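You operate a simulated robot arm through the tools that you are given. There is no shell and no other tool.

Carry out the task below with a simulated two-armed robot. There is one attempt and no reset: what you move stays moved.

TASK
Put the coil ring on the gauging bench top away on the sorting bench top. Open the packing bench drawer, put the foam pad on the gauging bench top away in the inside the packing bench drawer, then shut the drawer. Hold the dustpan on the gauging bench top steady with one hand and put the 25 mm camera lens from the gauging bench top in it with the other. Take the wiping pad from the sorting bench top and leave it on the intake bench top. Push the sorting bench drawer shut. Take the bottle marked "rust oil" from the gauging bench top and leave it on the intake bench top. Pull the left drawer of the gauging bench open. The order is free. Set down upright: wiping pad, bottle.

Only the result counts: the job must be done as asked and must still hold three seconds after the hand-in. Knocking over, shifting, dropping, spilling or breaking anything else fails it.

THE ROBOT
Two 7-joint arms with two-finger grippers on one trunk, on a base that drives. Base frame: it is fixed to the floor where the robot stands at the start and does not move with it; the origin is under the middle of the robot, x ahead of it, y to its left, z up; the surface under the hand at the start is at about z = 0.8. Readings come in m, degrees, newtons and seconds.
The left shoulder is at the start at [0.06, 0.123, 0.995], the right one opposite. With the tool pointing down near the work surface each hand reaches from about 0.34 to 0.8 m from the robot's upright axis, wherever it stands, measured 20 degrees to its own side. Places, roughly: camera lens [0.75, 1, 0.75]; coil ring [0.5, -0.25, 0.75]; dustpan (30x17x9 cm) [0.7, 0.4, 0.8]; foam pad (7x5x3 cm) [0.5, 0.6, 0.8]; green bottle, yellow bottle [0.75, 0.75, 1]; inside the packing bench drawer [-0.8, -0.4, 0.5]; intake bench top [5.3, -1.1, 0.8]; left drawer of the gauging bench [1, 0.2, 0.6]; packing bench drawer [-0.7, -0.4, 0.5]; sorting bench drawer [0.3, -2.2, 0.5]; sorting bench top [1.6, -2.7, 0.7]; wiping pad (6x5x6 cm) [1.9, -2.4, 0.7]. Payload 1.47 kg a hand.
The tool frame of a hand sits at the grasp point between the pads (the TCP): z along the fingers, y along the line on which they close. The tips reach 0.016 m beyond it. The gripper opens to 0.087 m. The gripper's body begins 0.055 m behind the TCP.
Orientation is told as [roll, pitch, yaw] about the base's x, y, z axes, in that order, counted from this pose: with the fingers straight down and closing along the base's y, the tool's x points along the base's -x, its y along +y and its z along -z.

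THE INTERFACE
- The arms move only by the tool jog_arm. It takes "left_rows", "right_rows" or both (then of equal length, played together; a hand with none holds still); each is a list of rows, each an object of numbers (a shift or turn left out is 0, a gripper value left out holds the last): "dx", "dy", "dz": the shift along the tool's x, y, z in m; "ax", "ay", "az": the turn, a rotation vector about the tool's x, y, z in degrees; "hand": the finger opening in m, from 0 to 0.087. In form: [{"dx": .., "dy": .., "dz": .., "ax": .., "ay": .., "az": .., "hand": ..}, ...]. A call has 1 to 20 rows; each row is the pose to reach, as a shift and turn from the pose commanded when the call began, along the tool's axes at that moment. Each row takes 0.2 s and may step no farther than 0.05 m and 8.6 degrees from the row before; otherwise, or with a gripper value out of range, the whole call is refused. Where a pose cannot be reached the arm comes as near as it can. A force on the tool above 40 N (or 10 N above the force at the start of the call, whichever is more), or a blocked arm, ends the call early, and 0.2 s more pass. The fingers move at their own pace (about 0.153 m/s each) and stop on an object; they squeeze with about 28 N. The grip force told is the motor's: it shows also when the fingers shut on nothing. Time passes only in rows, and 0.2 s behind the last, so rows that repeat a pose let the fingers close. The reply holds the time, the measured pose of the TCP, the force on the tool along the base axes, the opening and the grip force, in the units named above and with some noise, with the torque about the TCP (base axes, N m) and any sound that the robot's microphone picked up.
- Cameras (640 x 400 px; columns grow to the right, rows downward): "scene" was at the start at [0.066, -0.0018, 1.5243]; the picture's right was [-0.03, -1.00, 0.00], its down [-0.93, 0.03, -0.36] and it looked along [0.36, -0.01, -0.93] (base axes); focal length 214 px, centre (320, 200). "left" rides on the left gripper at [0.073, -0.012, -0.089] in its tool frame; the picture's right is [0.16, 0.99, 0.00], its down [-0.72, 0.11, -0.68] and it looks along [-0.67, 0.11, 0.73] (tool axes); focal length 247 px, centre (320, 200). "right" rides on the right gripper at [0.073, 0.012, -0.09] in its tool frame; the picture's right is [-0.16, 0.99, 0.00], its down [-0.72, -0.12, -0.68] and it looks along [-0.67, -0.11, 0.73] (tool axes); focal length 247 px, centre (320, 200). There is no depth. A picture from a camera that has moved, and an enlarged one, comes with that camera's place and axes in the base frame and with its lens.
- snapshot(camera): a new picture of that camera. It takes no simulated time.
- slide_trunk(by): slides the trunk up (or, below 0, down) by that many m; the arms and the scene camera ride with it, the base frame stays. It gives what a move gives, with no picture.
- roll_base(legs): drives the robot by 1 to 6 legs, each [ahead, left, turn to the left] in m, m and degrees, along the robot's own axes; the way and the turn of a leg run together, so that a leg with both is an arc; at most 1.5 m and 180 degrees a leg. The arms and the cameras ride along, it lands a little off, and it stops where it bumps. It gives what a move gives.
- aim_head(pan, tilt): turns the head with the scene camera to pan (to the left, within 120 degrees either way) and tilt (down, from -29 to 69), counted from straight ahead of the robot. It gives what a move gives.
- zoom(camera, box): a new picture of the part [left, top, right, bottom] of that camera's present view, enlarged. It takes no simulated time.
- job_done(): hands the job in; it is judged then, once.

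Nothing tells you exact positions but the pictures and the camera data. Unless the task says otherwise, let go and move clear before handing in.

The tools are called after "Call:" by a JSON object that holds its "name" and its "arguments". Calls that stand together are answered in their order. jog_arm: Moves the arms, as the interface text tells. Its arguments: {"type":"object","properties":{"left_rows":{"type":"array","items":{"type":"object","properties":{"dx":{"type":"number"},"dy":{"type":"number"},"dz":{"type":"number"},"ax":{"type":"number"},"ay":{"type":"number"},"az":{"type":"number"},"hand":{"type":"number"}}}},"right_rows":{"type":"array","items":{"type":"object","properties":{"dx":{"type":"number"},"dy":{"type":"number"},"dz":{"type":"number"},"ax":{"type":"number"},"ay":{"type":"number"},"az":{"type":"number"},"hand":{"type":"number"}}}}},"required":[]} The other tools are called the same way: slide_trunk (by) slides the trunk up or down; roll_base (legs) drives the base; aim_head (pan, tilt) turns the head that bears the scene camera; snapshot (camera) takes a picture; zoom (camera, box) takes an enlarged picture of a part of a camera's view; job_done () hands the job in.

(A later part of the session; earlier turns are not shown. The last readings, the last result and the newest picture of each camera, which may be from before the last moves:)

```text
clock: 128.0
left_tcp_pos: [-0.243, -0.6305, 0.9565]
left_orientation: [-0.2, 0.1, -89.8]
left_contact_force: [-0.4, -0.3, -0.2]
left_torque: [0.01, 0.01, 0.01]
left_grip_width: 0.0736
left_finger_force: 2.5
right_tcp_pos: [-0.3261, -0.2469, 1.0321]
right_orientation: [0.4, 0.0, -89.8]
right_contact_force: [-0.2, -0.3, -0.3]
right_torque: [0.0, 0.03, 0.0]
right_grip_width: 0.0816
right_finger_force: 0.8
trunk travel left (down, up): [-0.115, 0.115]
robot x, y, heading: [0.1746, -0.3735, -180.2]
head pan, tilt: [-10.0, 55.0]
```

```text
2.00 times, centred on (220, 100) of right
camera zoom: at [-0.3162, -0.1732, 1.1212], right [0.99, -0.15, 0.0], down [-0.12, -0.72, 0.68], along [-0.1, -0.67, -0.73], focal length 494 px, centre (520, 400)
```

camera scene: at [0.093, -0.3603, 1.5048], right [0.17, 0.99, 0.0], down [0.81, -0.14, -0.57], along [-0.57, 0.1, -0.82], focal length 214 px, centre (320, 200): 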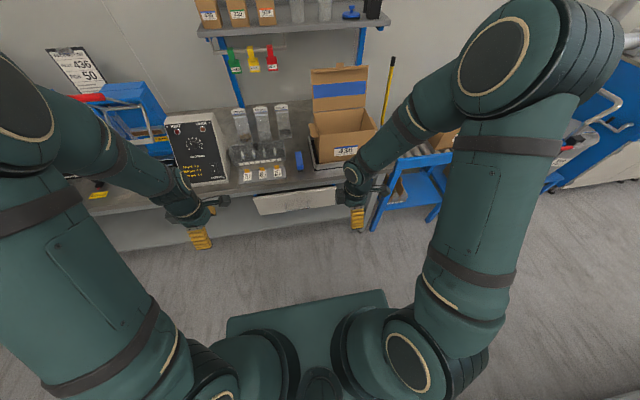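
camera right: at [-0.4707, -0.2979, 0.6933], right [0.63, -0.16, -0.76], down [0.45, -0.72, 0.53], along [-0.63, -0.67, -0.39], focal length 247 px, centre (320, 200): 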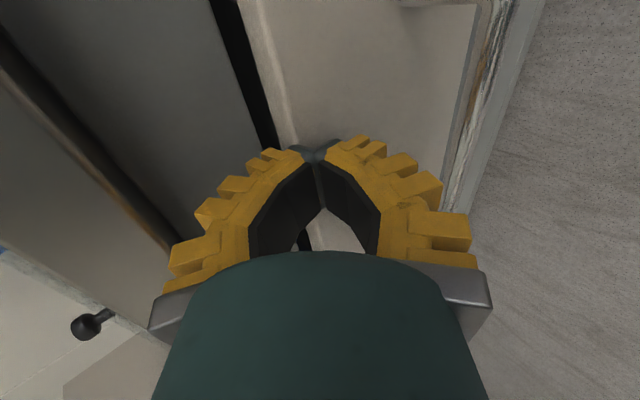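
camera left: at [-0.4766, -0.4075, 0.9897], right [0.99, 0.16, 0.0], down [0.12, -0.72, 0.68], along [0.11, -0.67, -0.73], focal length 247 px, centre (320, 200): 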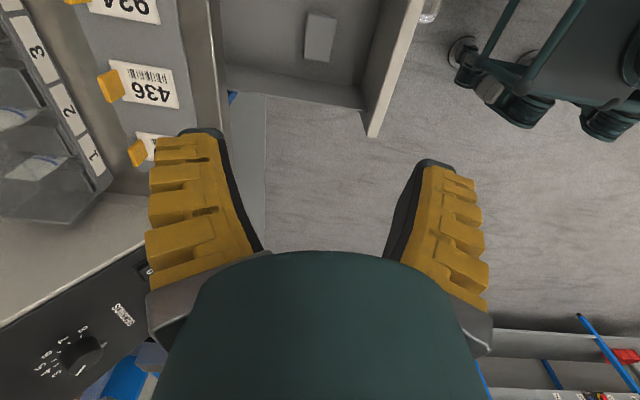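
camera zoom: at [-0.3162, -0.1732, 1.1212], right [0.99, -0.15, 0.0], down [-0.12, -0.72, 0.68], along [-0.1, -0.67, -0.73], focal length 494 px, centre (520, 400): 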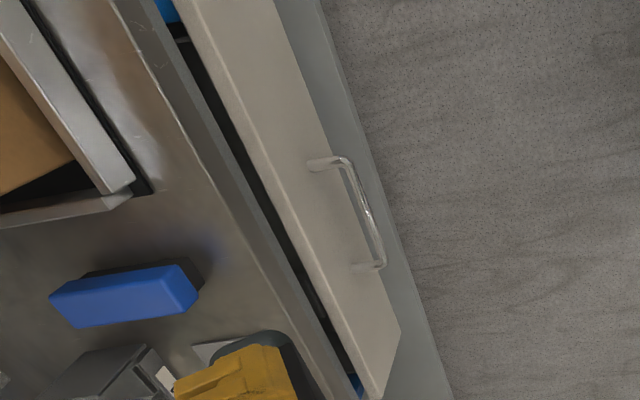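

The view matches the initial closed state exactly, so the drawer is shut. Next I slide out of the gap and turn to face +y toward the right end of the gauging bench to pick up the coil ring at about (0.59, -0.17).

Call:
{"name": "roll_base", "arguments": {"legs": [[0, 0.53, 0], [0, 0, -90]]}}

Call:
{"name": "aim_head", "arguments": {"pan": -15, "tilt": 40}}

Call:
{"name": "snapshot", "arguments": {"camera": "scene"}}

```text
clock: 136.9
left_tcp_pos: [-0.0854, -0.488, 0.957]
left_orientation: [-0.2, 0.1, -179.4]
left_contact_force: [0.4, -0.3, -0.4]
left_torque: [0.0, -0.03, 0.01]
left_grip_width: 0.0734
left_finger_force: 2.2
right_tcp_pos: [0.298, -0.4009, 1.0316]
right_orientation: [0.2, -0.1, -179.4]
right_contact_force: [0.3, 0.8, -0.3]
right_torque: [-0.01, 0.0, -0.01]
right_grip_width: 0.0816
right_finger_force: 1.2
trunk travel left (down, up): [-0.115, 0.115]
robot x, y, heading: [0.1746, -0.9041, 90.7]
head pan, tilt: [-10.0, 55.0]
```

```text
clock: 137.7
left_tcp_pos: [-0.0848, -0.4878, 0.9572]
left_orientation: [-0.1, 0.1, -179.3]
left_contact_force: [1.1, -0.3, 0.3]
left_torque: [0.0, -0.01, 0.02]
left_grip_width: 0.0733
left_finger_force: 2.5
right_tcp_pos: [0.2987, -0.4021, 1.0311]
right_orientation: [0.1, 0.0, -179.2]
right_contact_force: [0.0, 0.3, -0.1]
right_torque: [0.0, -0.01, 0.02]
right_grip_width: 0.0819
right_finger_force: 0.6
trunk travel left (down, up): [-0.115, 0.115]
robot x, y, heading: [0.1753, -0.9023, 90.9]
head pan, tilt: [-15.0, 40.0]
```

```text
taken
camera scene: at [0.1969, -0.8104, 1.5254], right [0.97, -0.25, 0.0], down [-0.16, -0.62, -0.77], along [0.19, 0.74, -0.64], focal length 214 px, centre (320, 200)
```

scene: 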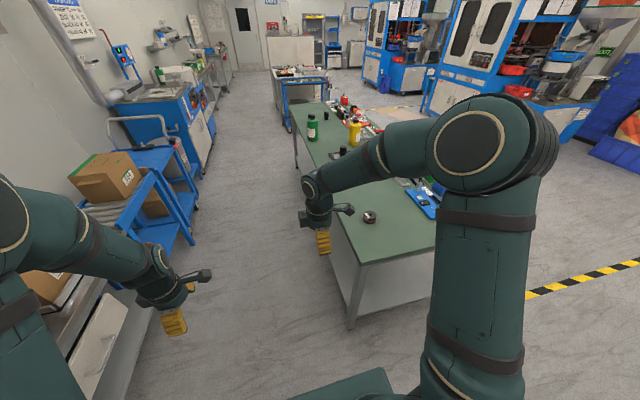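

Call:
{"name": "roll_base", "arguments": {"legs": [[0, -0.26, -0.8], [0.18, 0, 0]]}}

Call:
{"name": "aim_head", "arguments": {"pan": -10, "tilt": 50}}

Call:
{"name": "snapshot", "arguments": {"camera": "scene"}}

Call:
{"name": "snapshot", "arguments": {"camera": "right"}}

```text
clock: 141.7
left_tcp_pos: [0.1769, -0.3002, 0.9563]
left_orientation: [-0.1, 0.1, 179.9]
left_contact_force: [-0.6, 0.4, -0.1]
left_torque: [-0.05, -0.03, -0.02]
left_grip_width: 0.0736
left_finger_force: 2.1
right_tcp_pos: [0.5605, -0.22, 1.0306]
right_orientation: [0.3, -0.2, 179.9]
right_contact_force: [-0.4, 0.0, -1.0]
right_torque: [0.0, -0.01, 0.01]
right_grip_width: 0.0817
right_finger_force: 1.4
trunk travel left (down, up): [-0.115, 0.115]
robot x, y, heading: [0.4345, -0.7181, 90.1]
head pan, tilt: [-15.0, 40.0]
```

```text
clock: 142.4
left_tcp_pos: [0.1757, -0.3022, 0.9568]
left_orientation: [-0.2, 0.1, 179.9]
left_contact_force: [-0.7, -0.1, 0.0]
left_torque: [0.0, 0.02, -0.01]
left_grip_width: 0.0735
left_finger_force: 2.7
right_tcp_pos: [0.5604, -0.2219, 1.031]
right_orientation: [0.2, -0.1, 179.9]
right_contact_force: [0.6, -1.1, 0.3]
right_torque: [-0.03, 0.02, 0.0]
right_grip_width: 0.0818
right_finger_force: 1.0
trunk travel left (down, up): [-0.115, 0.115]
robot x, y, heading: [0.4277, -0.7197, 90.1]
head pan, tilt: [-10.0, 50.0]
```

```text
taken
camera scene: at [0.4457, -0.6348, 1.5113], right [0.98, -0.17, 0.0], down [-0.13, -0.75, -0.64], along [0.11, 0.63, -0.77], focal length 214 px, centre (320, 200)
```

scene: 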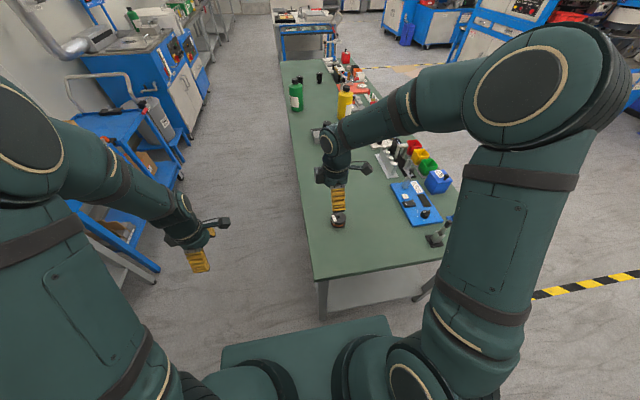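

```text
taken
camera right: at [0.6329, -0.2318, 1.1208], right [-0.16, -0.99, 0.0], down [-0.72, 0.12, 0.68], along [-0.67, 0.11, -0.73], focal length 247 px, centre (320, 200)
```

right: 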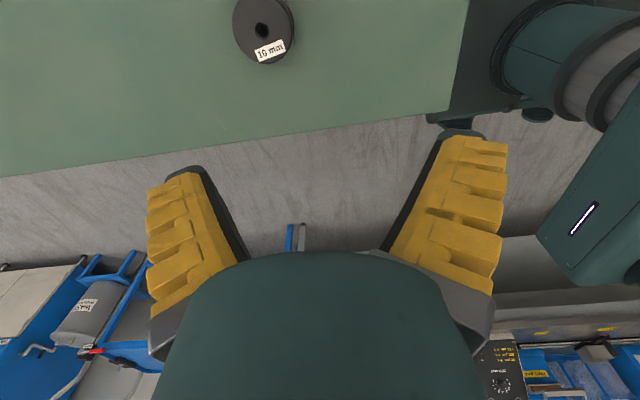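

The coil ring (marked 10 mm) is at about (0.599, -0.17). I position the right hand above it.

Call:
{"name": "jog_arm", "arguments": {"right_rows": [{"dx": 0.013, "dy": -0.017, "dz": 0.03, "hand": 0.087}, {"dx": 0.026, "dy": -0.034, "dz": 0.06}, {"dx": 0.038, "dy": -0.05, "dz": 0.09}, {"dx": 0.038, "dy": -0.05, "dz": 0.12}]}}

Call:
{"name": "snapshot", "arguments": {"camera": "right"}}

Call:
{"name": "zoom", "arguments": {"camera": "scene", "box": [280, 160, 440, 260]}}

```text
clock: 143.4
left_tcp_pos: [0.1775, -0.3013, 0.9567]
left_orientation: [-0.1, 0.2, 179.9]
left_contact_force: [0.6, -0.5, -0.8]
left_torque: [-0.02, -0.01, -0.01]
left_grip_width: 0.0735
left_finger_force: 2.4
right_tcp_pos: [0.597, -0.1716, 0.9115]
right_orientation: [0.3, -0.2, 180.0]
right_contact_force: [-0.6, -0.9, -0.9]
right_torque: [0.03, 0.01, -0.02]
right_grip_width: 0.0872
right_finger_force: 0.1
trunk travel left (down, up): [-0.115, 0.115]
robot x, y, heading: [0.4317, -0.7163, 90.0]
head pan, tilt: [-10.0, 50.0]
```

```text
taken
camera right: at [0.6705, -0.1815, 1.001], right [-0.16, -0.99, 0.0], down [-0.72, 0.12, 0.68], along [-0.67, 0.11, -0.73], focal length 247 px, centre (320, 200)
```

right: 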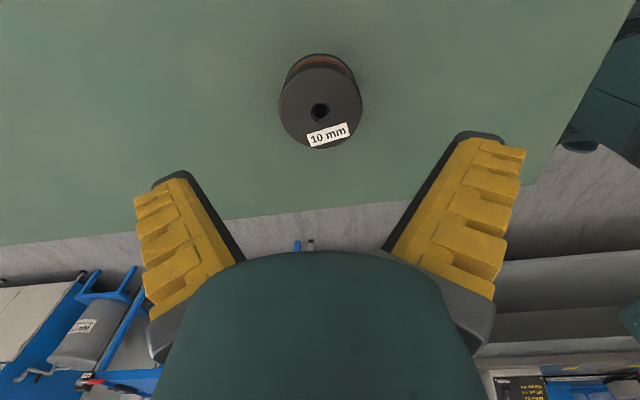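

```text
4.00 times, centred on (360, 210) of scene
camera zoom: at [0.4455, -0.6344, 1.5112], right [0.98, -0.17, 0.0], down [-0.13, -0.75, -0.64], along [0.11, 0.63, -0.77], focal length 858 px, centre (160, 160)
```

zoom: 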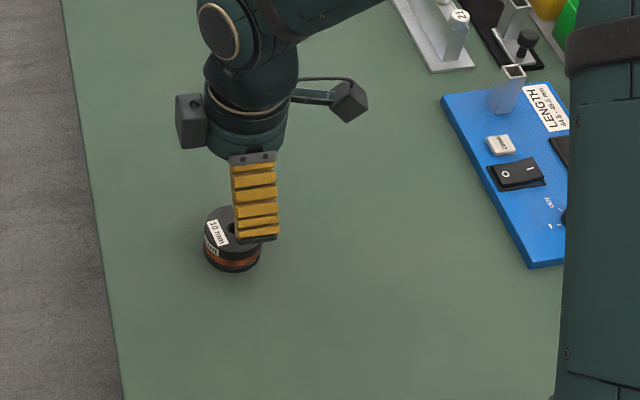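

The ring is centred under the hand. I lower and grip it.

Call:
{"name": "jog_arm", "arguments": {"right_rows": [{"dx": 0.003, "dz": 0.03}, {"dx": 0.003, "dz": 0.06}, {"dx": 0.003, "dz": 0.08}, {"dx": 0.003, "dz": 0.089}, {"dx": 0.003, "dz": 0.089}, {"dx": 0.003, "dz": 0.089, "hand": 0.0}, {"dx": 0.003, "dz": 0.089, "hand": 0.0}, {"dx": 0.003, "dz": 0.089, "hand": 0.0}]}}

Call:
{"name": "snapshot", "arguments": {"camera": "right"}}

```text
clock: 145.2
left_tcp_pos: [0.1763, -0.3019, 0.9572]
left_orientation: [-0.1, 0.0, 179.9]
left_contact_force: [-0.2, -0.3, 0.6]
left_torque: [-0.01, 0.0, -0.01]
left_grip_width: 0.0733
left_finger_force: 2.4
right_tcp_pos: [0.603, -0.1719, 0.8235]
right_orientation: [0.2, -0.1, 179.9]
right_contact_force: [0.3, 0.2, -1.0]
right_torque: [0.02, -0.04, 0.0]
right_grip_width: 0.057
right_finger_force: 28.2
trunk travel left (down, up): [-0.115, 0.115]
robot x, y, heading: [0.4321, -0.7189, 90.1]
head pan, tilt: [-10.0, 50.0]
```

```text
taken
camera right: at [0.674, -0.1829, 0.9115], right [-0.16, -0.99, 0.0], down [-0.72, 0.12, 0.68], along [-0.67, 0.11, -0.73], focal length 247 px, centre (320, 200)
```

right: 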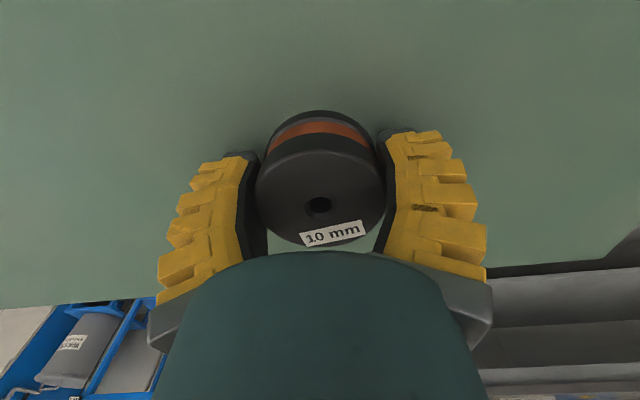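

The ring is held. I lift it and look toward the far side of the gauging bench to plan the route.

Call:
{"name": "jog_arm", "arguments": {"right_rows": [{"dz": -0.04}, {"dz": -0.08}, {"dz": -0.12}, {"dz": -0.16}, {"dz": -0.2}]}}

Call:
{"name": "aim_head", "arguments": {"pan": -50, "tilt": 35}}

Call:
{"name": "snapshot", "arguments": {"camera": "scene"}}

Call:
{"name": "aim_head", "arguments": {"pan": -100, "tilt": 30}}

Call:
{"name": "snapshot", "arguments": {"camera": "scene"}}

```text
clock: 146.4
left_tcp_pos: [0.1767, -0.3018, 0.9574]
left_orientation: [-0.2, 0.1, 179.9]
left_contact_force: [-0.4, -1.4, 0.4]
left_torque: [-0.02, -0.01, 0.02]
left_grip_width: 0.0736
left_finger_force: 1.7
right_tcp_pos: [0.6028, -0.1734, 1.0218]
right_orientation: [0.2, -0.1, 179.9]
right_contact_force: [-0.1, -0.3, -1.7]
right_torque: [0.02, 0.01, 0.03]
right_grip_width: 0.0568
right_finger_force: 28.2
trunk travel left (down, up): [-0.115, 0.115]
robot x, y, heading: [0.4298, -0.7168, 90.2]
head pan, tilt: [-10.0, 50.0]
```

```text
clock: 147.4
left_tcp_pos: [0.1769, -0.3025, 0.9569]
left_orientation: [-0.1, 0.1, 179.9]
left_contact_force: [-0.3, -0.3, 0.5]
left_torque: [0.01, -0.03, 0.01]
left_grip_width: 0.0735
left_finger_force: 2.1
right_tcp_pos: [0.6028, -0.1709, 1.0205]
right_orientation: [0.2, -0.1, 179.9]
right_contact_force: [0.8, -0.8, -2.0]
right_torque: [0.01, -0.01, -0.01]
right_grip_width: 0.057
right_finger_force: 28.2
trunk travel left (down, up): [-0.115, 0.115]
robot x, y, heading: [0.4319, -0.7204, 89.9]
head pan, tilt: [-50.0, 35.0]
```

```text
taken
camera scene: at [0.4998, -0.6535, 1.5329], right [0.64, -0.77, 0.0], down [-0.44, -0.37, -0.82], along [0.63, 0.53, -0.57], focal length 214 px, centre (320, 200)
```

scene: 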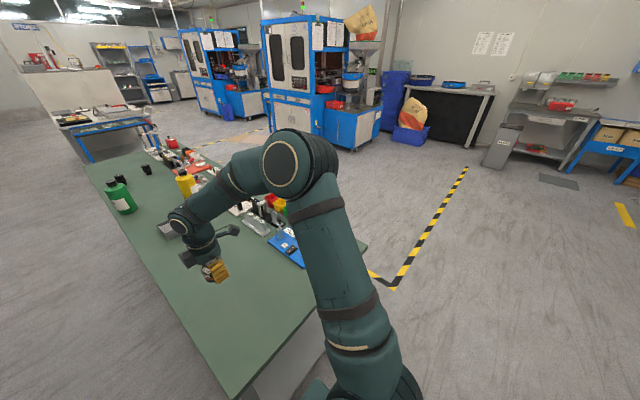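

```text
clock: 148.6
left_tcp_pos: [0.1764, -0.3029, 0.9566]
left_orientation: [-0.2, 0.1, 179.9]
left_contact_force: [-0.8, 0.5, -0.5]
left_torque: [0.02, 0.03, 0.01]
left_grip_width: 0.0736
left_finger_force: 2.2
right_tcp_pos: [0.602, -0.1716, 1.0204]
right_orientation: [0.2, -0.1, 179.9]
right_contact_force: [-0.2, -0.9, -2.1]
right_torque: [-0.02, -0.02, 0.02]
right_grip_width: 0.0568
right_finger_force: 27.6
trunk travel left (down, up): [-0.115, 0.115]
robot x, y, heading: [0.4334, -0.7178, 90.2]
head pan, tilt: [-100.0, 30.0]
```

```text
taken
camera scene: at [0.5214, -0.7259, 1.5408], right [-0.17, -0.98, 0.0], down [-0.49, 0.09, -0.87], along [0.85, -0.15, -0.5], focal length 214 px, centre (320, 200)
```

scene: 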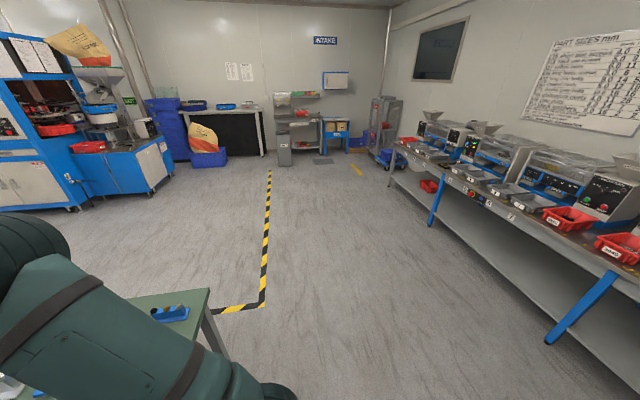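

The floor tape is flat and the aisle behind the bench is open. I back off, go around to the far side of the gauging bench, and turn to face it.

Call:
{"name": "roll_base", "arguments": {"legs": [[-0.3, 0, 0], [0, -1.4, 0], [1.2, 0, 0], [0, 0, 90]]}}

Call:
{"name": "aim_head", "arguments": {"pan": 0, "tilt": 40}}

Call:
{"name": "snapshot", "arguments": {"camera": "scene"}}

```text
clock: 172.4
left_tcp_pos: [1.4457, -0.088, 0.9573]
left_orientation: [0.0, 0.1, -90.0]
left_contact_force: [-0.9, 0.6, 0.3]
left_torque: [0.02, 0.02, -0.01]
left_grip_width: 0.0736
left_finger_force: 2.6
right_tcp_pos: [1.3146, 0.3371, 1.0211]
right_orientation: [0.2, -0.1, -90.0]
right_contact_force: [1.2, -0.2, -1.6]
right_torque: [-0.01, -0.01, 0.01]
right_grip_width: 0.0562
right_finger_force: 27.6
trunk travel left (down, up): [-0.115, 0.115]
robot x, y, heading: [1.8647, 0.1685, -179.9]
head pan, tilt: [-100.0, 30.0]
```

```text
clock: 174.1
left_tcp_pos: [1.4456, -0.0888, 0.9579]
left_orientation: [-0.1, 0.1, -90.0]
left_contact_force: [0.2, 0.2, 0.3]
left_torque: [0.0, 0.0, 0.01]
left_grip_width: 0.0733
left_finger_force: 2.4
right_tcp_pos: [1.3142, 0.3358, 1.0224]
right_orientation: [0.2, -0.1, -90.0]
right_contact_force: [0.1, -0.5, -1.9]
right_torque: [0.0, 0.06, -0.01]
right_grip_width: 0.056
right_finger_force: 27.4
trunk travel left (down, up): [-0.115, 0.115]
robot x, y, heading: [1.8638, 0.1704, -179.9]
head pan, tilt: [0.0, 40.0]
```

```text
taken
camera scene: at [1.7688, 0.1671, 1.5254], right [0.0, 1.0, 0.0], down [0.64, 0.0, -0.77], along [-0.77, 0.0, -0.64], focal length 214 px, centre (320, 200)
```

scene: 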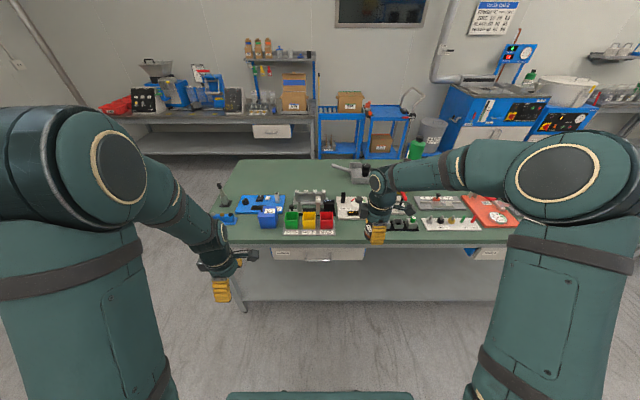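

I see two drawers under this side: the left one (centre about y 0.2) and a right one. I zoom in on the left drawer.

Call:
{"name": "zoom", "arguments": {"camera": "scene", "box": [220, 160, 540, 290]}}

Call:
{"name": "zoom", "arguments": {"camera": "scene", "box": [260, 235, 380, 275]}}

Call:
{"name": "snapshot", "arguments": {"camera": "left"}}

Call:
{"name": "snapshot", "arguments": {"camera": "right"}}

```text
2.00 times, centred on (380, 225) of scene
camera zoom: at [1.7688, 0.1671, 1.5254], right [0.0, 1.0, 0.0], down [0.64, 0.0, -0.77], along [-0.77, 0.0, -0.64], focal length 429 px, centre (200, 150)
```

zoom: 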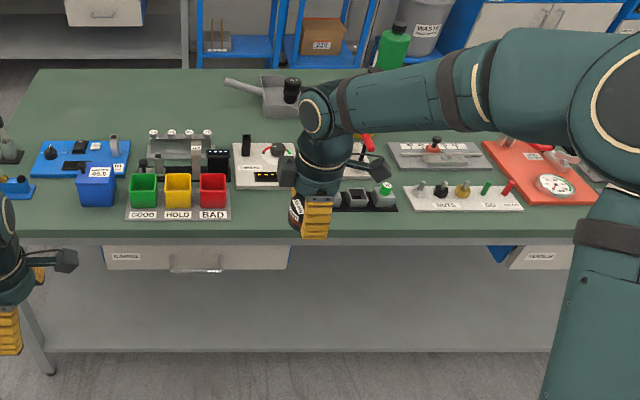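

```text
5.33 times, centred on (320, 255) of scene
camera zoom: at [1.7688, 0.1671, 1.5254], right [0.0, 1.0, 0.0], down [0.64, 0.0, -0.77], along [-0.77, 0.0, -0.64], focal length 1144 px, centre (320, -93)
```

zoom: 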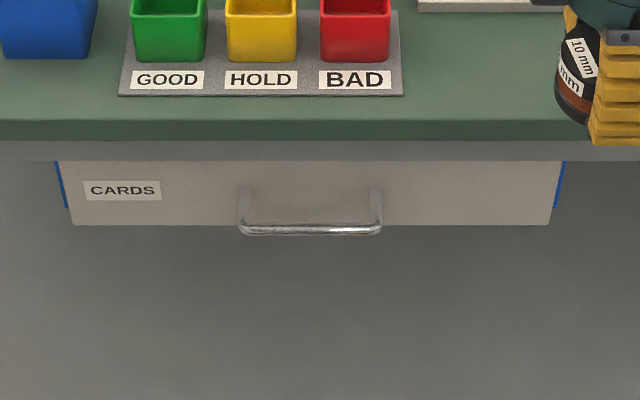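

```text
taken
camera left: at [1.4335, -0.0154, 1.0474], right [0.99, 0.16, 0.0], down [0.12, -0.72, 0.68], along [0.11, -0.67, -0.73], focal length 247 px, centre (320, 200)
```

left: 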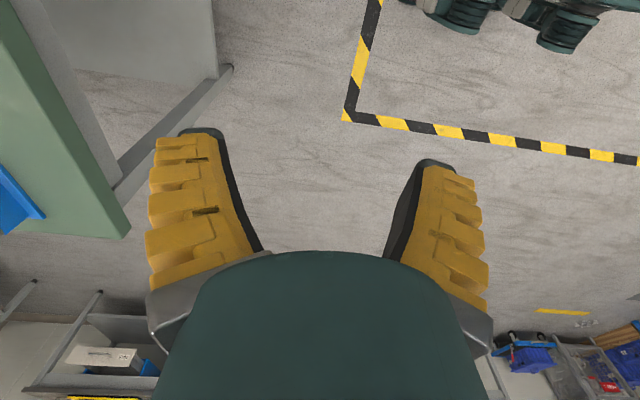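

```text
taken
camera right: at [1.3253, 0.4107, 1.1102], right [0.99, -0.16, 0.0], down [-0.12, -0.72, 0.68], along [-0.1, -0.67, -0.73], focal length 247 px, centre (320, 200)
```

right: 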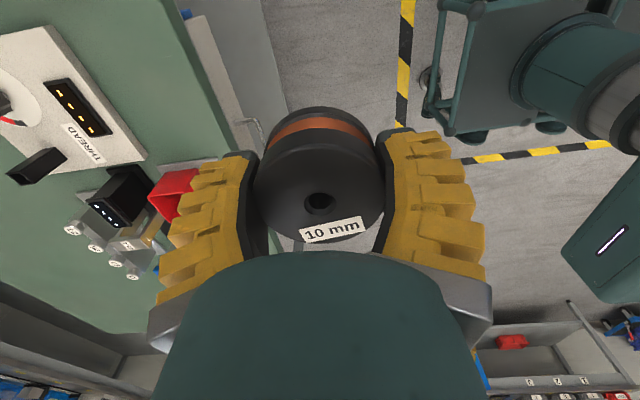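

The left drawer ("CARDS") has its bar handle near y=0.158, about z 0.7. I move the ring hand aside and bring the open left hand in front of the handle, pointing forward.

Call:
{"name": "jog_arm", "arguments": {"right_rows": [{"dx": 0.02, "dy": 0.025, "dz": -0.006}, {"dx": 0.04, "dy": 0.05, "dz": -0.012}, {"dx": 0.06, "dy": 0.075, "dz": -0.018}, {"dx": 0.08, "dy": 0.1, "dz": -0.024}, {"dx": 0.11, "dy": 0.135, "dz": -0.03}, {"dx": 0.11, "dy": 0.135, "dz": -0.03}, {"dx": 0.11, "dy": 0.135, "dz": -0.03}, {"dx": 0.11, "dy": 0.135, "dz": -0.03}, {"dx": 0.11, "dy": 0.135, "dz": -0.03}, {"dx": 0.11, "dy": 0.135, "dz": -0.03}], "left_rows": [{"dx": 0.0246, "dy": -0.0126, "dz": 0.022, "ax": 7.5, "hand": 0.045}, {"dx": 0.049, "dy": -0.025, "dz": 0.0445, "ax": 15}, {"dx": 0.074, "dy": -0.0377, "dz": 0.067, "ax": 22.5}, {"dx": 0.0986, "dy": -0.05, "dz": 0.089, "ax": 30}, {"dx": 0.123, "dy": -0.063, "dz": 0.111, "ax": 37.5}, {"dx": 0.148, "dy": -0.075, "dz": 0.1335, "ax": 45}, {"dx": 0.1725, "dy": -0.088, "dz": 0.156, "ax": 52.5}, {"dx": 0.197, "dy": -0.1, "dz": 0.178, "ax": 60}, {"dx": 0.222, "dy": -0.113, "dz": 0.2, "ax": 67.5}, {"dx": 0.2465, "dy": -0.1256, "dz": 0.2225, "ax": 75}]}}

Call:
{"name": "snapshot", "arguments": {"camera": "left"}}

Call:
{"name": "snapshot", "arguments": {"camera": "scene"}}

```text
clock: 176.3
left_tcp_pos: [1.3194, 0.1582, 0.7333]
left_orientation: [-75.3, 0.2, -89.9]
left_contact_force: [-0.1, 0.7, -0.5]
left_torque: [0.02, 0.01, 0.0]
left_grip_width: 0.0505
left_finger_force: 4.1
right_tcp_pos: [1.4503, 0.4471, 1.0508]
right_orientation: [0.3, -0.1, -90.0]
right_contact_force: [-0.2, 0.8, -2.9]
right_torque: [0.0, 0.0, -0.03]
right_grip_width: 0.056
right_finger_force: 27.8
trunk travel left (down, up): [-0.115, 0.115]
robot x, y, heading: [1.8651, 0.1641, -180.3]
head pan, tilt: [0.0, 40.0]
```

```text
taken
camera left: at [1.4023, 0.2318, 0.7692], right [0.25, 0.16, -0.95], down [0.69, -0.72, 0.06], along [-0.68, -0.67, -0.29], focal length 247 px, centre (320, 200)
```

left: 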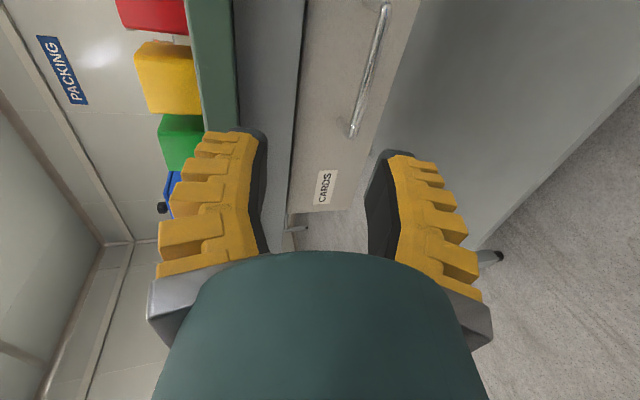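

```text
taken
camera scene: at [1.7684, 0.1674, 1.5254], right [0.0, 1.0, 0.0], down [0.64, 0.0, -0.77], along [-0.77, 0.0, -0.64], focal length 214 px, centre (320, 200)
```

scene: 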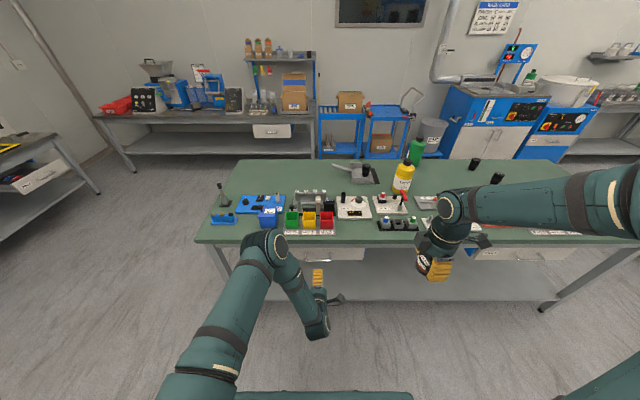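

The handle bar triangulates to about (1.157, 0.157, 0.64), recessed under the top. I also read the yellow bottle's label now visible, then roll the base forward.

Call:
{"name": "zoom", "arguments": {"camera": "scene", "box": [370, 140, 440, 210]}}

Call:
{"name": "roll_base", "arguments": {"legs": [[0.085, 0, 0]]}}

Call:
{"name": "jog_arm", "arguments": {"left_rows": [{"dy": 0.0235, "dz": 0.006}, {"dy": 0.047, "dz": 0.012}, {"dy": 0.0706, "dz": 0.0185}]}}

Call:
{"name": "snapshot", "arguments": {"camera": "left"}}

```text
5.71 times, centred on (405, 175) of scene
camera zoom: at [1.7684, 0.1674, 1.5254], right [0.0, 1.0, 0.0], down [0.64, 0.0, -0.77], along [-0.77, 0.0, -0.64], focal length 1226 px, centre (-166, 343)
```

zoom: 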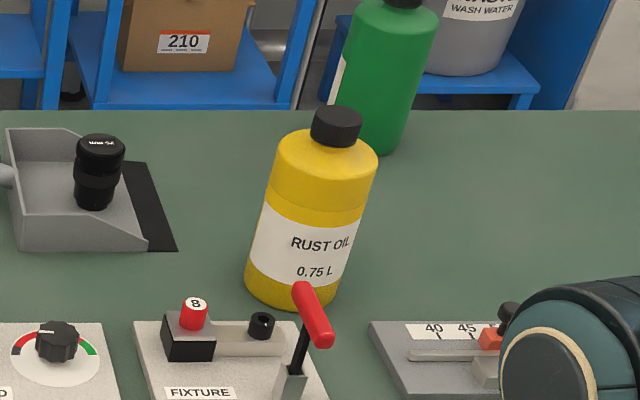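

```text
clock: 177.4
left_tcp_pos: [1.2349, 0.1581, 0.7345]
left_orientation: [-75.1, 0.2, -89.9]
left_contact_force: [-0.5, 0.5, -1.0]
left_torque: [0.0, 0.01, -0.01]
left_grip_width: 0.0505
left_finger_force: 3.8
right_tcp_pos: [1.3646, 0.4465, 1.0505]
right_orientation: [0.3, -0.2, -90.0]
right_contact_force: [-0.9, 0.8, -2.5]
right_torque: [-0.03, -0.01, -0.01]
right_grip_width: 0.056
right_finger_force: 27.9
trunk travel left (down, up): [-0.115, 0.115]
robot x, y, heading: [1.7796, 0.1704, -179.8]
head pan, tilt: [0.0, 40.0]
```

```text
clock: 178.2
left_tcp_pos: [1.2361, 0.1575, 0.6614]
left_orientation: [-75.0, 0.1, -89.9]
left_contact_force: [0.0, 0.2, -0.4]
left_torque: [0.0, -0.01, 0.01]
left_grip_width: 0.0507
left_finger_force: 4.6
right_tcp_pos: [1.3662, 0.4459, 1.0512]
right_orientation: [0.3, -0.1, -90.0]
right_contact_force: [-0.2, 0.0, -2.3]
right_torque: [0.0, 0.03, 0.03]
right_grip_width: 0.056
right_finger_force: 27.4
trunk travel left (down, up): [-0.115, 0.115]
robot x, y, heading: [1.7742, 0.1663, -179.8]
head pan, tilt: [0.0, 40.0]
```

```text
taken
camera left: at [1.3182, 0.2312, 0.6962], right [0.25, 0.16, -0.95], down [0.69, -0.72, 0.06], along [-0.68, -0.67, -0.29], focal length 247 px, centre (320, 200)
```

left: 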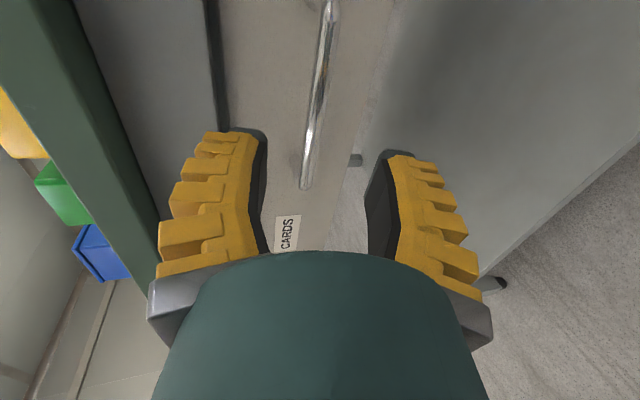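

The yellow bottle reads "RUST OIL 0.75 L". The bar is between the left fingers; I advance onto it and close.

Call:
{"name": "jog_arm", "arguments": {"left_rows": [{"dy": -0.002, "dz": 0.025}, {"dy": -0.004, "dz": 0.05}, {"dy": -0.004, "dz": 0.077}, {"dy": -0.004, "dz": 0.077}]}}

Call:
{"name": "snapshot", "arguments": {"camera": "left"}}

```text
clock: 179.2
left_tcp_pos: [1.1614, 0.1576, 0.6472]
left_orientation: [-75.1, 0.1, -90.0]
left_contact_force: [-0.8, -0.9, -0.5]
left_torque: [0.01, 0.01, 0.0]
left_grip_width: 0.0508
left_finger_force: 3.7
right_tcp_pos: [1.3652, 0.4474, 1.0518]
right_orientation: [0.2, -0.1, -90.0]
right_contact_force: [0.5, 0.5, -1.9]
right_torque: [-0.01, 0.0, 0.0]
right_grip_width: 0.056
right_finger_force: 28.3
trunk travel left (down, up): [-0.115, 0.115]
robot x, y, heading: [1.7833, 0.1666, -180.0]
head pan, tilt: [0.0, 40.0]
```

```text
taken
camera left: at [1.2437, 0.2312, 0.6813], right [0.25, 0.16, -0.95], down [0.69, -0.72, 0.06], along [-0.68, -0.67, -0.29], focal length 247 px, centre (320, 200)
```

left: 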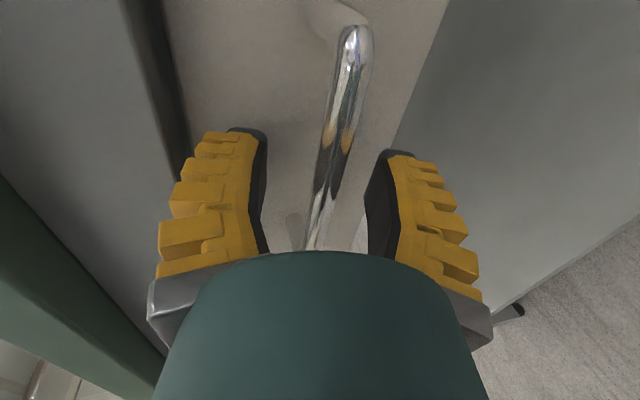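

Call:
{"name": "jog_arm", "arguments": {"left_rows": [{"dz": 0.006}, {"dz": 0.006, "hand": 0.0}, {"dz": 0.006, "hand": 0.0}, {"dz": 0.006, "hand": 0.0}]}}

```text
clock: 180.2
left_tcp_pos: [1.1546, 0.1579, 0.6442]
left_orientation: [-75.1, 0.1, -90.0]
left_contact_force: [-0.9, -0.3, -1.4]
left_torque: [-0.02, 0.02, -0.03]
left_grip_width: 0.0002
left_finger_force: 28.1
right_tcp_pos: [1.3666, 0.4467, 1.0513]
right_orientation: [0.3, -0.1, -90.0]
right_contact_force: [0.2, -0.2, -2.1]
right_torque: [0.01, 0.0, -0.02]
right_grip_width: 0.0561
right_finger_force: 28.0
trunk travel left (down, up): [-0.115, 0.115]
robot x, y, heading: [1.7819, 0.1678, -180.0]
head pan, tilt: [0.0, 40.0]
```

Call:
{"name": "snapshot", "arguments": {"camera": "left"}}

Call:
{"name": "zoom", "arguments": {"camera": "scene", "box": [250, 220, 390, 310]}}

```text
taken
camera left: at [1.2377, 0.2312, 0.6795], right [0.25, 0.16, -0.95], down [0.69, -0.72, 0.06], along [-0.68, -0.67, -0.29], focal length 247 px, centre (320, 200)
```

left: 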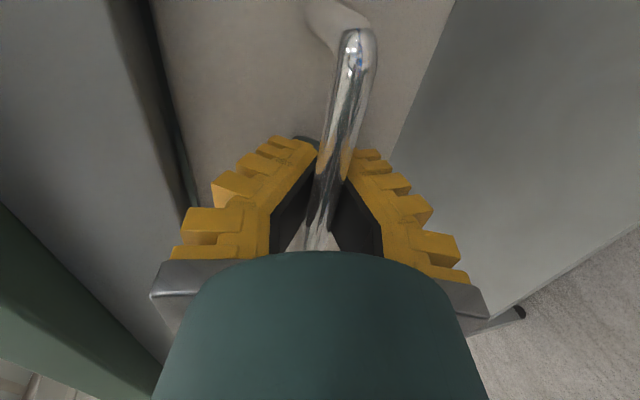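

```text
4.44 times, centred on (320, 265) of scene
camera zoom: at [1.6845, 0.167, 1.5254], right [0.0, 1.0, 0.0], down [0.64, 0.0, -0.77], along [-0.77, 0.0, -0.64], focal length 953 px, centre (320, -89)
```

zoom: 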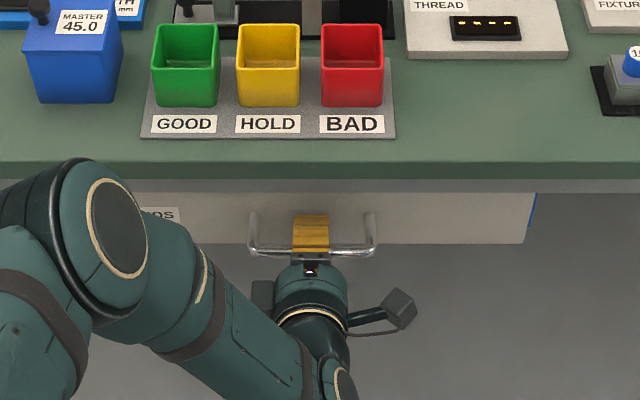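

The fingers closed just short of the bar. I reopen, advance 2 cm more, and close again.

Call:
{"name": "jog_arm", "arguments": {"left_rows": [{"hand": 0.045}, {"hand": 0.045}, {"dz": 0.01}, {"dz": 0.02}, {"dz": 0.02}, {"dz": 0.02, "hand": 0.0}, {"dz": 0.02, "hand": 0.0}, {"dz": 0.02, "hand": 0.0}]}}

Call:
{"name": "snapshot", "arguments": {"camera": "left"}}

```text
clock: 181.1
left_tcp_pos: [1.1511, 0.1587, 0.6372]
left_orientation: [-74.4, 0.2, -90.2]
left_contact_force: [29.3, -5.7, 7.9]
left_torque: [0.2, 1.3, 0.19]
left_grip_width: 0.0581
left_finger_force: 10.0
right_tcp_pos: [1.3686, 0.4456, 1.0522]
right_orientation: [0.2, -0.1, -89.8]
right_contact_force: [-0.3, -0.5, -2.5]
right_torque: [0.01, -0.07, -0.02]
right_grip_width: 0.0558
right_finger_force: 27.2
trunk travel left (down, up): [-0.115, 0.115]
robot x, y, heading: [1.7803, 0.1649, -179.8]
head pan, tilt: [0.0, 40.0]
stopped in row 4 (left hand): the force on the tool passed its limit at 45 N (the readings are from after the stop); the commanded pose is now the measured one
```

```text
taken
camera left: at [1.2344, 0.2315, 0.6728], right [0.26, 0.16, -0.95], down [0.69, -0.72, 0.07], along [-0.68, -0.67, -0.3], focal length 247 px, centre (320, 200)
```

left: 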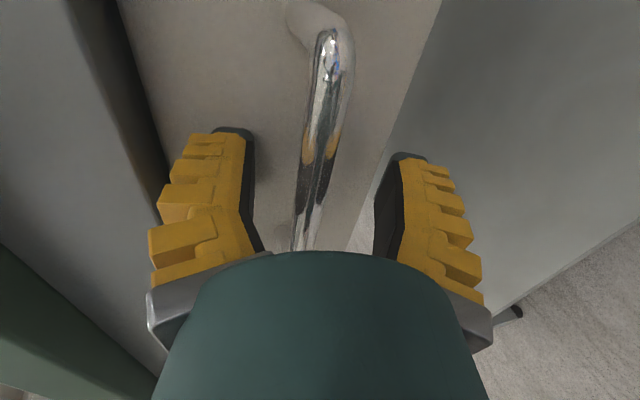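

The upper fingertip touched the panel, so the bar actually sits slightly behind the grasp point. I back off 1.5 cm and close to pinch it properly.

Call:
{"name": "jog_arm", "arguments": {"left_rows": [{"dz": -0.008, "hand": 0.045}, {"dz": -0.015, "dy": -0.002}, {"dz": -0.015, "dy": -0.002}, {"dz": -0.015, "dy": -0.002, "hand": 0.0}, {"dz": -0.015, "dy": -0.002, "hand": 0.0}, {"dz": -0.015, "dy": -0.002, "hand": 0.0}]}}

Call:
{"name": "snapshot", "arguments": {"camera": "left"}}

```text
clock: 182.5
left_tcp_pos: [1.1614, 0.1581, 0.6443]
left_orientation: [-74.8, 0.0, -90.0]
left_contact_force: [-2.3, 0.4, 6.1]
left_torque: [-0.03, -0.09, -0.01]
left_grip_width: 0.0061
left_finger_force: 29.0
right_tcp_pos: [1.3665, 0.4474, 1.0522]
right_orientation: [0.1, -0.1, -89.9]
right_contact_force: [-0.5, 0.2, -2.0]
right_torque: [0.02, 0.05, -0.01]
right_grip_width: 0.0556
right_finger_force: 28.0
trunk travel left (down, up): [-0.115, 0.115]
robot x, y, heading: [1.7786, 0.166, -179.7]
head pan, tilt: [0.0, 40.0]
```

```text
taken
camera left: at [1.2442, 0.2318, 0.6802], right [0.26, 0.16, -0.95], down [0.69, -0.72, 0.07], along [-0.68, -0.67, -0.3], focal length 247 px, centre (320, 200)
```

left: 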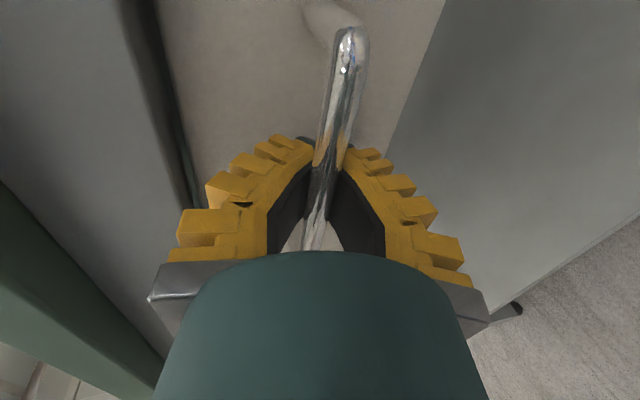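

The bar is pinched (6 mm). I pull the drawer out along +x.

Call:
{"name": "jog_arm", "arguments": {"left_rows": [{"dz": -0.0193, "dy": 0.0052}, {"dz": -0.0386, "dy": 0.0104}, {"dz": -0.0579, "dy": 0.0156}, {"dz": -0.0772, "dy": 0.0208}, {"dz": -0.0965, "dy": 0.026}, {"dz": -0.1159, "dy": 0.0312}, {"dz": -0.1352, "dy": 0.0364}, {"dz": -0.1545, "dy": 0.0416}]}}

Call:
{"name": "snapshot", "arguments": {"camera": "scene"}}

```text
clock: 184.3
left_tcp_pos: [1.3239, 0.1578, 0.6443]
left_orientation: [-74.7, 0.0, -90.1]
left_contact_force: [0.4, 0.6, -2.0]
left_torque: [-0.03, 0.01, -0.05]
left_grip_width: 0.0
left_finger_force: 28.3
right_tcp_pos: [1.3667, 0.4466, 1.0516]
right_orientation: [0.2, -0.1, -89.8]
right_contact_force: [0.4, -0.7, -1.3]
right_torque: [0.01, 0.03, 0.01]
right_grip_width: 0.0558
right_finger_force: 28.0
trunk travel left (down, up): [-0.115, 0.115]
robot x, y, heading: [1.7802, 0.1689, -179.9]
head pan, tilt: [0.0, 40.0]
```

```text
taken
camera scene: at [1.6856, 0.1669, 1.5254], right [0.0, 1.0, 0.0], down [0.64, 0.0, -0.77], along [-0.77, 0.0, -0.64], focal length 214 px, centre (320, 200)
```

scene: 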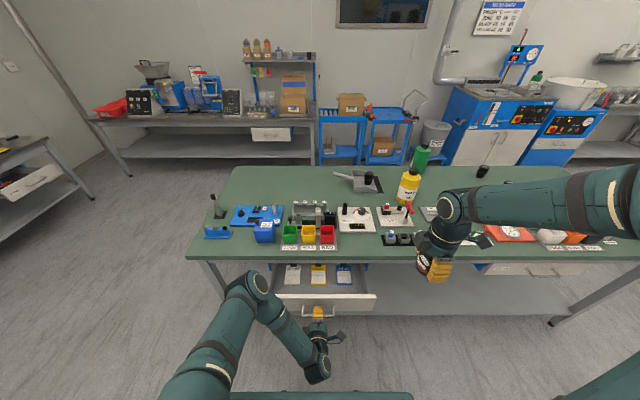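

Call:
{"name": "zoom", "arguments": {"camera": "scene", "box": [230, 230, 410, 340]}}

Call:
{"name": "snapshot", "arguments": {"camera": "left"}}

```text
3.56 times, centred on (320, 285) of scene
camera zoom: at [1.6856, 0.1669, 1.5254], right [0.0, 1.0, 0.0], down [0.64, 0.0, -0.77], along [-0.77, 0.0, -0.64], focal length 763 px, centre (320, -102)
```

zoom: 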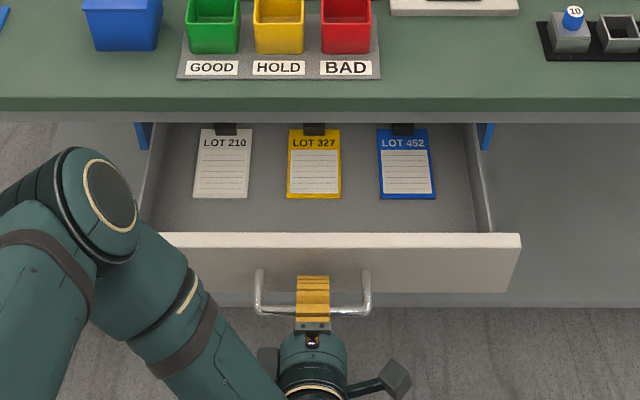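

```text
taken
camera left: at [1.4063, 0.2323, 0.68], right [0.26, 0.16, -0.95], down [0.69, -0.72, 0.07], along [-0.68, -0.67, -0.3], focal length 247 px, centre (320, 200)
```

left: 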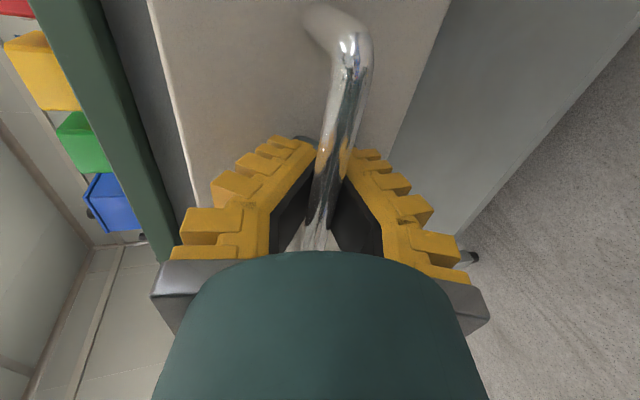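

The drawer is open about 16 cm. I pull slightly more to reach its stop.

Call:
{"name": "jog_arm", "arguments": {"left_rows": [{"dz": -0.0097, "dy": 0.0026}, {"dz": -0.0193, "dy": 0.0052}, {"dz": -0.029, "dy": 0.0078}, {"dz": -0.0386, "dy": 0.0104}]}}

Call:
{"name": "zoom", "arguments": {"camera": "scene", "box": [230, 230, 410, 340]}}

```text
clock: 185.3
left_tcp_pos: [1.3624, 0.157, 0.6433]
left_orientation: [-74.7, 0.0, -90.1]
left_contact_force: [0.0, 1.3, -2.7]
left_torque: [-0.01, 0.04, 0.0]
left_grip_width: 0.0
left_finger_force: 28.2
right_tcp_pos: [1.3664, 0.4462, 1.0516]
right_orientation: [0.3, -0.1, -90.0]
right_contact_force: [0.3, 0.4, -2.2]
right_torque: [0.03, 0.01, -0.02]
right_grip_width: 0.0558
right_finger_force: 27.5
trunk travel left (down, up): [-0.115, 0.115]
robot x, y, heading: [1.7795, 0.1696, -179.7]
head pan, tilt: [0.0, 40.0]
```

```text
3.56 times, centred on (320, 285) of scene
camera zoom: at [1.6851, 0.1669, 1.5254], right [0.0, 1.0, 0.0], down [0.64, 0.0, -0.77], along [-0.77, 0.0, -0.64], focal length 763 px, centre (320, -102)
```

zoom: 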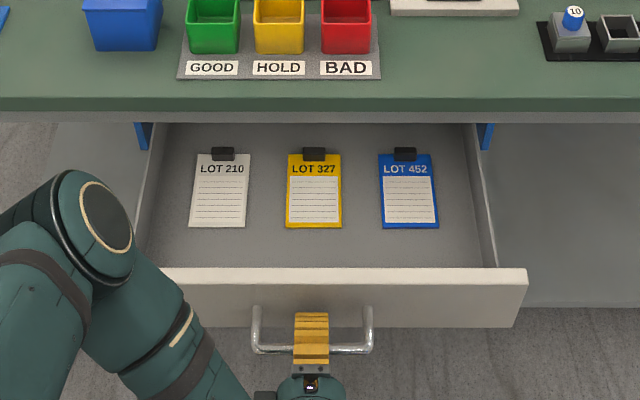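

The drawer follows with the captive bar. I pull a few more centimetres.

Call:
{"name": "jog_arm", "arguments": {"left_rows": [{"dz": -0.0097, "dy": 0.0026}, {"dz": -0.0193, "dy": 0.0052}, {"dz": -0.029, "dy": 0.0078}, {"dz": -0.0386, "dy": 0.0104}, {"dz": -0.0483, "dy": 0.013}]}}

Call:
{"name": "zoom", "arguments": {"camera": "scene", "box": [230, 230, 410, 340]}}

```text
clock: 186.5
left_tcp_pos: [1.412, 0.1574, 0.6455]
left_orientation: [-74.7, -0.1, -90.1]
left_contact_force: [0.5, -1.4, -5.5]
left_torque: [-0.01, 0.09, -0.03]
left_grip_width: 0.0
left_finger_force: 28.8
right_tcp_pos: [1.3659, 0.4448, 1.0516]
right_orientation: [0.2, -0.2, -90.1]
right_contact_force: [-0.6, 0.3, -2.3]
right_torque: [0.01, 0.01, -0.01]
right_grip_width: 0.0559
right_finger_force: 28.1
trunk travel left (down, up): [-0.115, 0.115]
robot x, y, heading: [1.7838, 0.1684, -179.9]
head pan, tilt: [0.0, 40.0]
```

```text
3.56 times, centred on (320, 285) of scene
camera zoom: at [1.6852, 0.1665, 1.5254], right [0.0, 1.0, 0.0], down [0.64, 0.0, -0.77], along [-0.77, 0.0, -0.64], focal length 763 px, centre (320, -102)
```

zoom: 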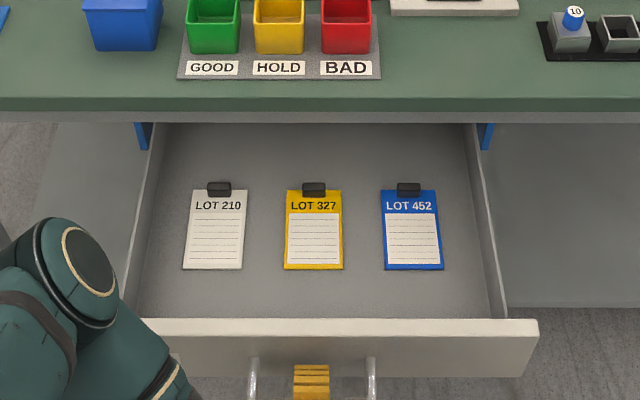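

The drawer is open about 25 cm. I open the left hand and back away to release the bar.

Call:
{"name": "jog_arm", "arguments": {"left_rows": [{"hand": 0.05}, {"hand": 0.06}, {"hand": 0.06}]}}

Call:
{"name": "roll_base", "arguments": {"legs": [[-0.15, 0, 0]]}}

Call:
{"name": "snapshot", "arguments": {"camera": "scene"}}

```text
clock: 187.3
left_tcp_pos: [1.4121, 0.1584, 0.6466]
left_orientation: [-74.7, 0.0, -90.0]
left_contact_force: [-0.4, 0.4, -0.4]
left_torque: [-0.01, -0.03, 0.01]
left_grip_width: 0.0646
left_finger_force: 3.1
right_tcp_pos: [1.366, 0.4467, 1.0507]
right_orientation: [0.2, -0.1, -89.8]
right_contact_force: [-0.4, 0.7, -2.5]
right_torque: [-0.05, -0.01, -0.01]
right_grip_width: 0.0557
right_finger_force: 27.9
trunk travel left (down, up): [-0.115, 0.115]
robot x, y, heading: [1.7788, 0.1703, -180.0]
head pan, tilt: [0.0, 40.0]
```

```text
clock: 188.7
left_tcp_pos: [1.5635, 0.1584, 0.6466]
left_orientation: [-74.7, -0.1, -89.9]
left_contact_force: [-0.2, -0.9, 0.5]
left_torque: [0.02, 0.0, -0.03]
left_grip_width: 0.0647
left_finger_force: 3.4
right_tcp_pos: [1.5173, 0.4448, 1.0502]
right_orientation: [0.3, -0.1, -89.9]
right_contact_force: [0.6, -0.1, -1.9]
right_torque: [-0.01, 0.03, -0.03]
right_grip_width: 0.0559
right_finger_force: 27.9
trunk travel left (down, up): [-0.115, 0.115]
robot x, y, heading: [1.9304, 0.1677, -179.7]
head pan, tilt: [0.0, 40.0]
```

```text
taken
camera scene: at [1.8368, 0.167, 1.5255], right [0.0, 1.0, 0.0], down [0.64, 0.0, -0.77], along [-0.77, 0.0, -0.64], focal length 214 px, centre (320, 200)
```

scene: 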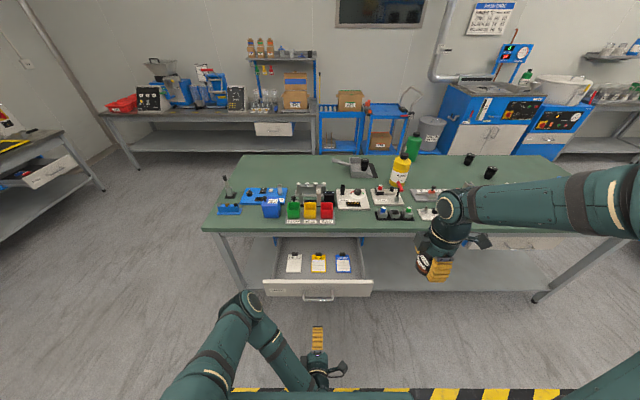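

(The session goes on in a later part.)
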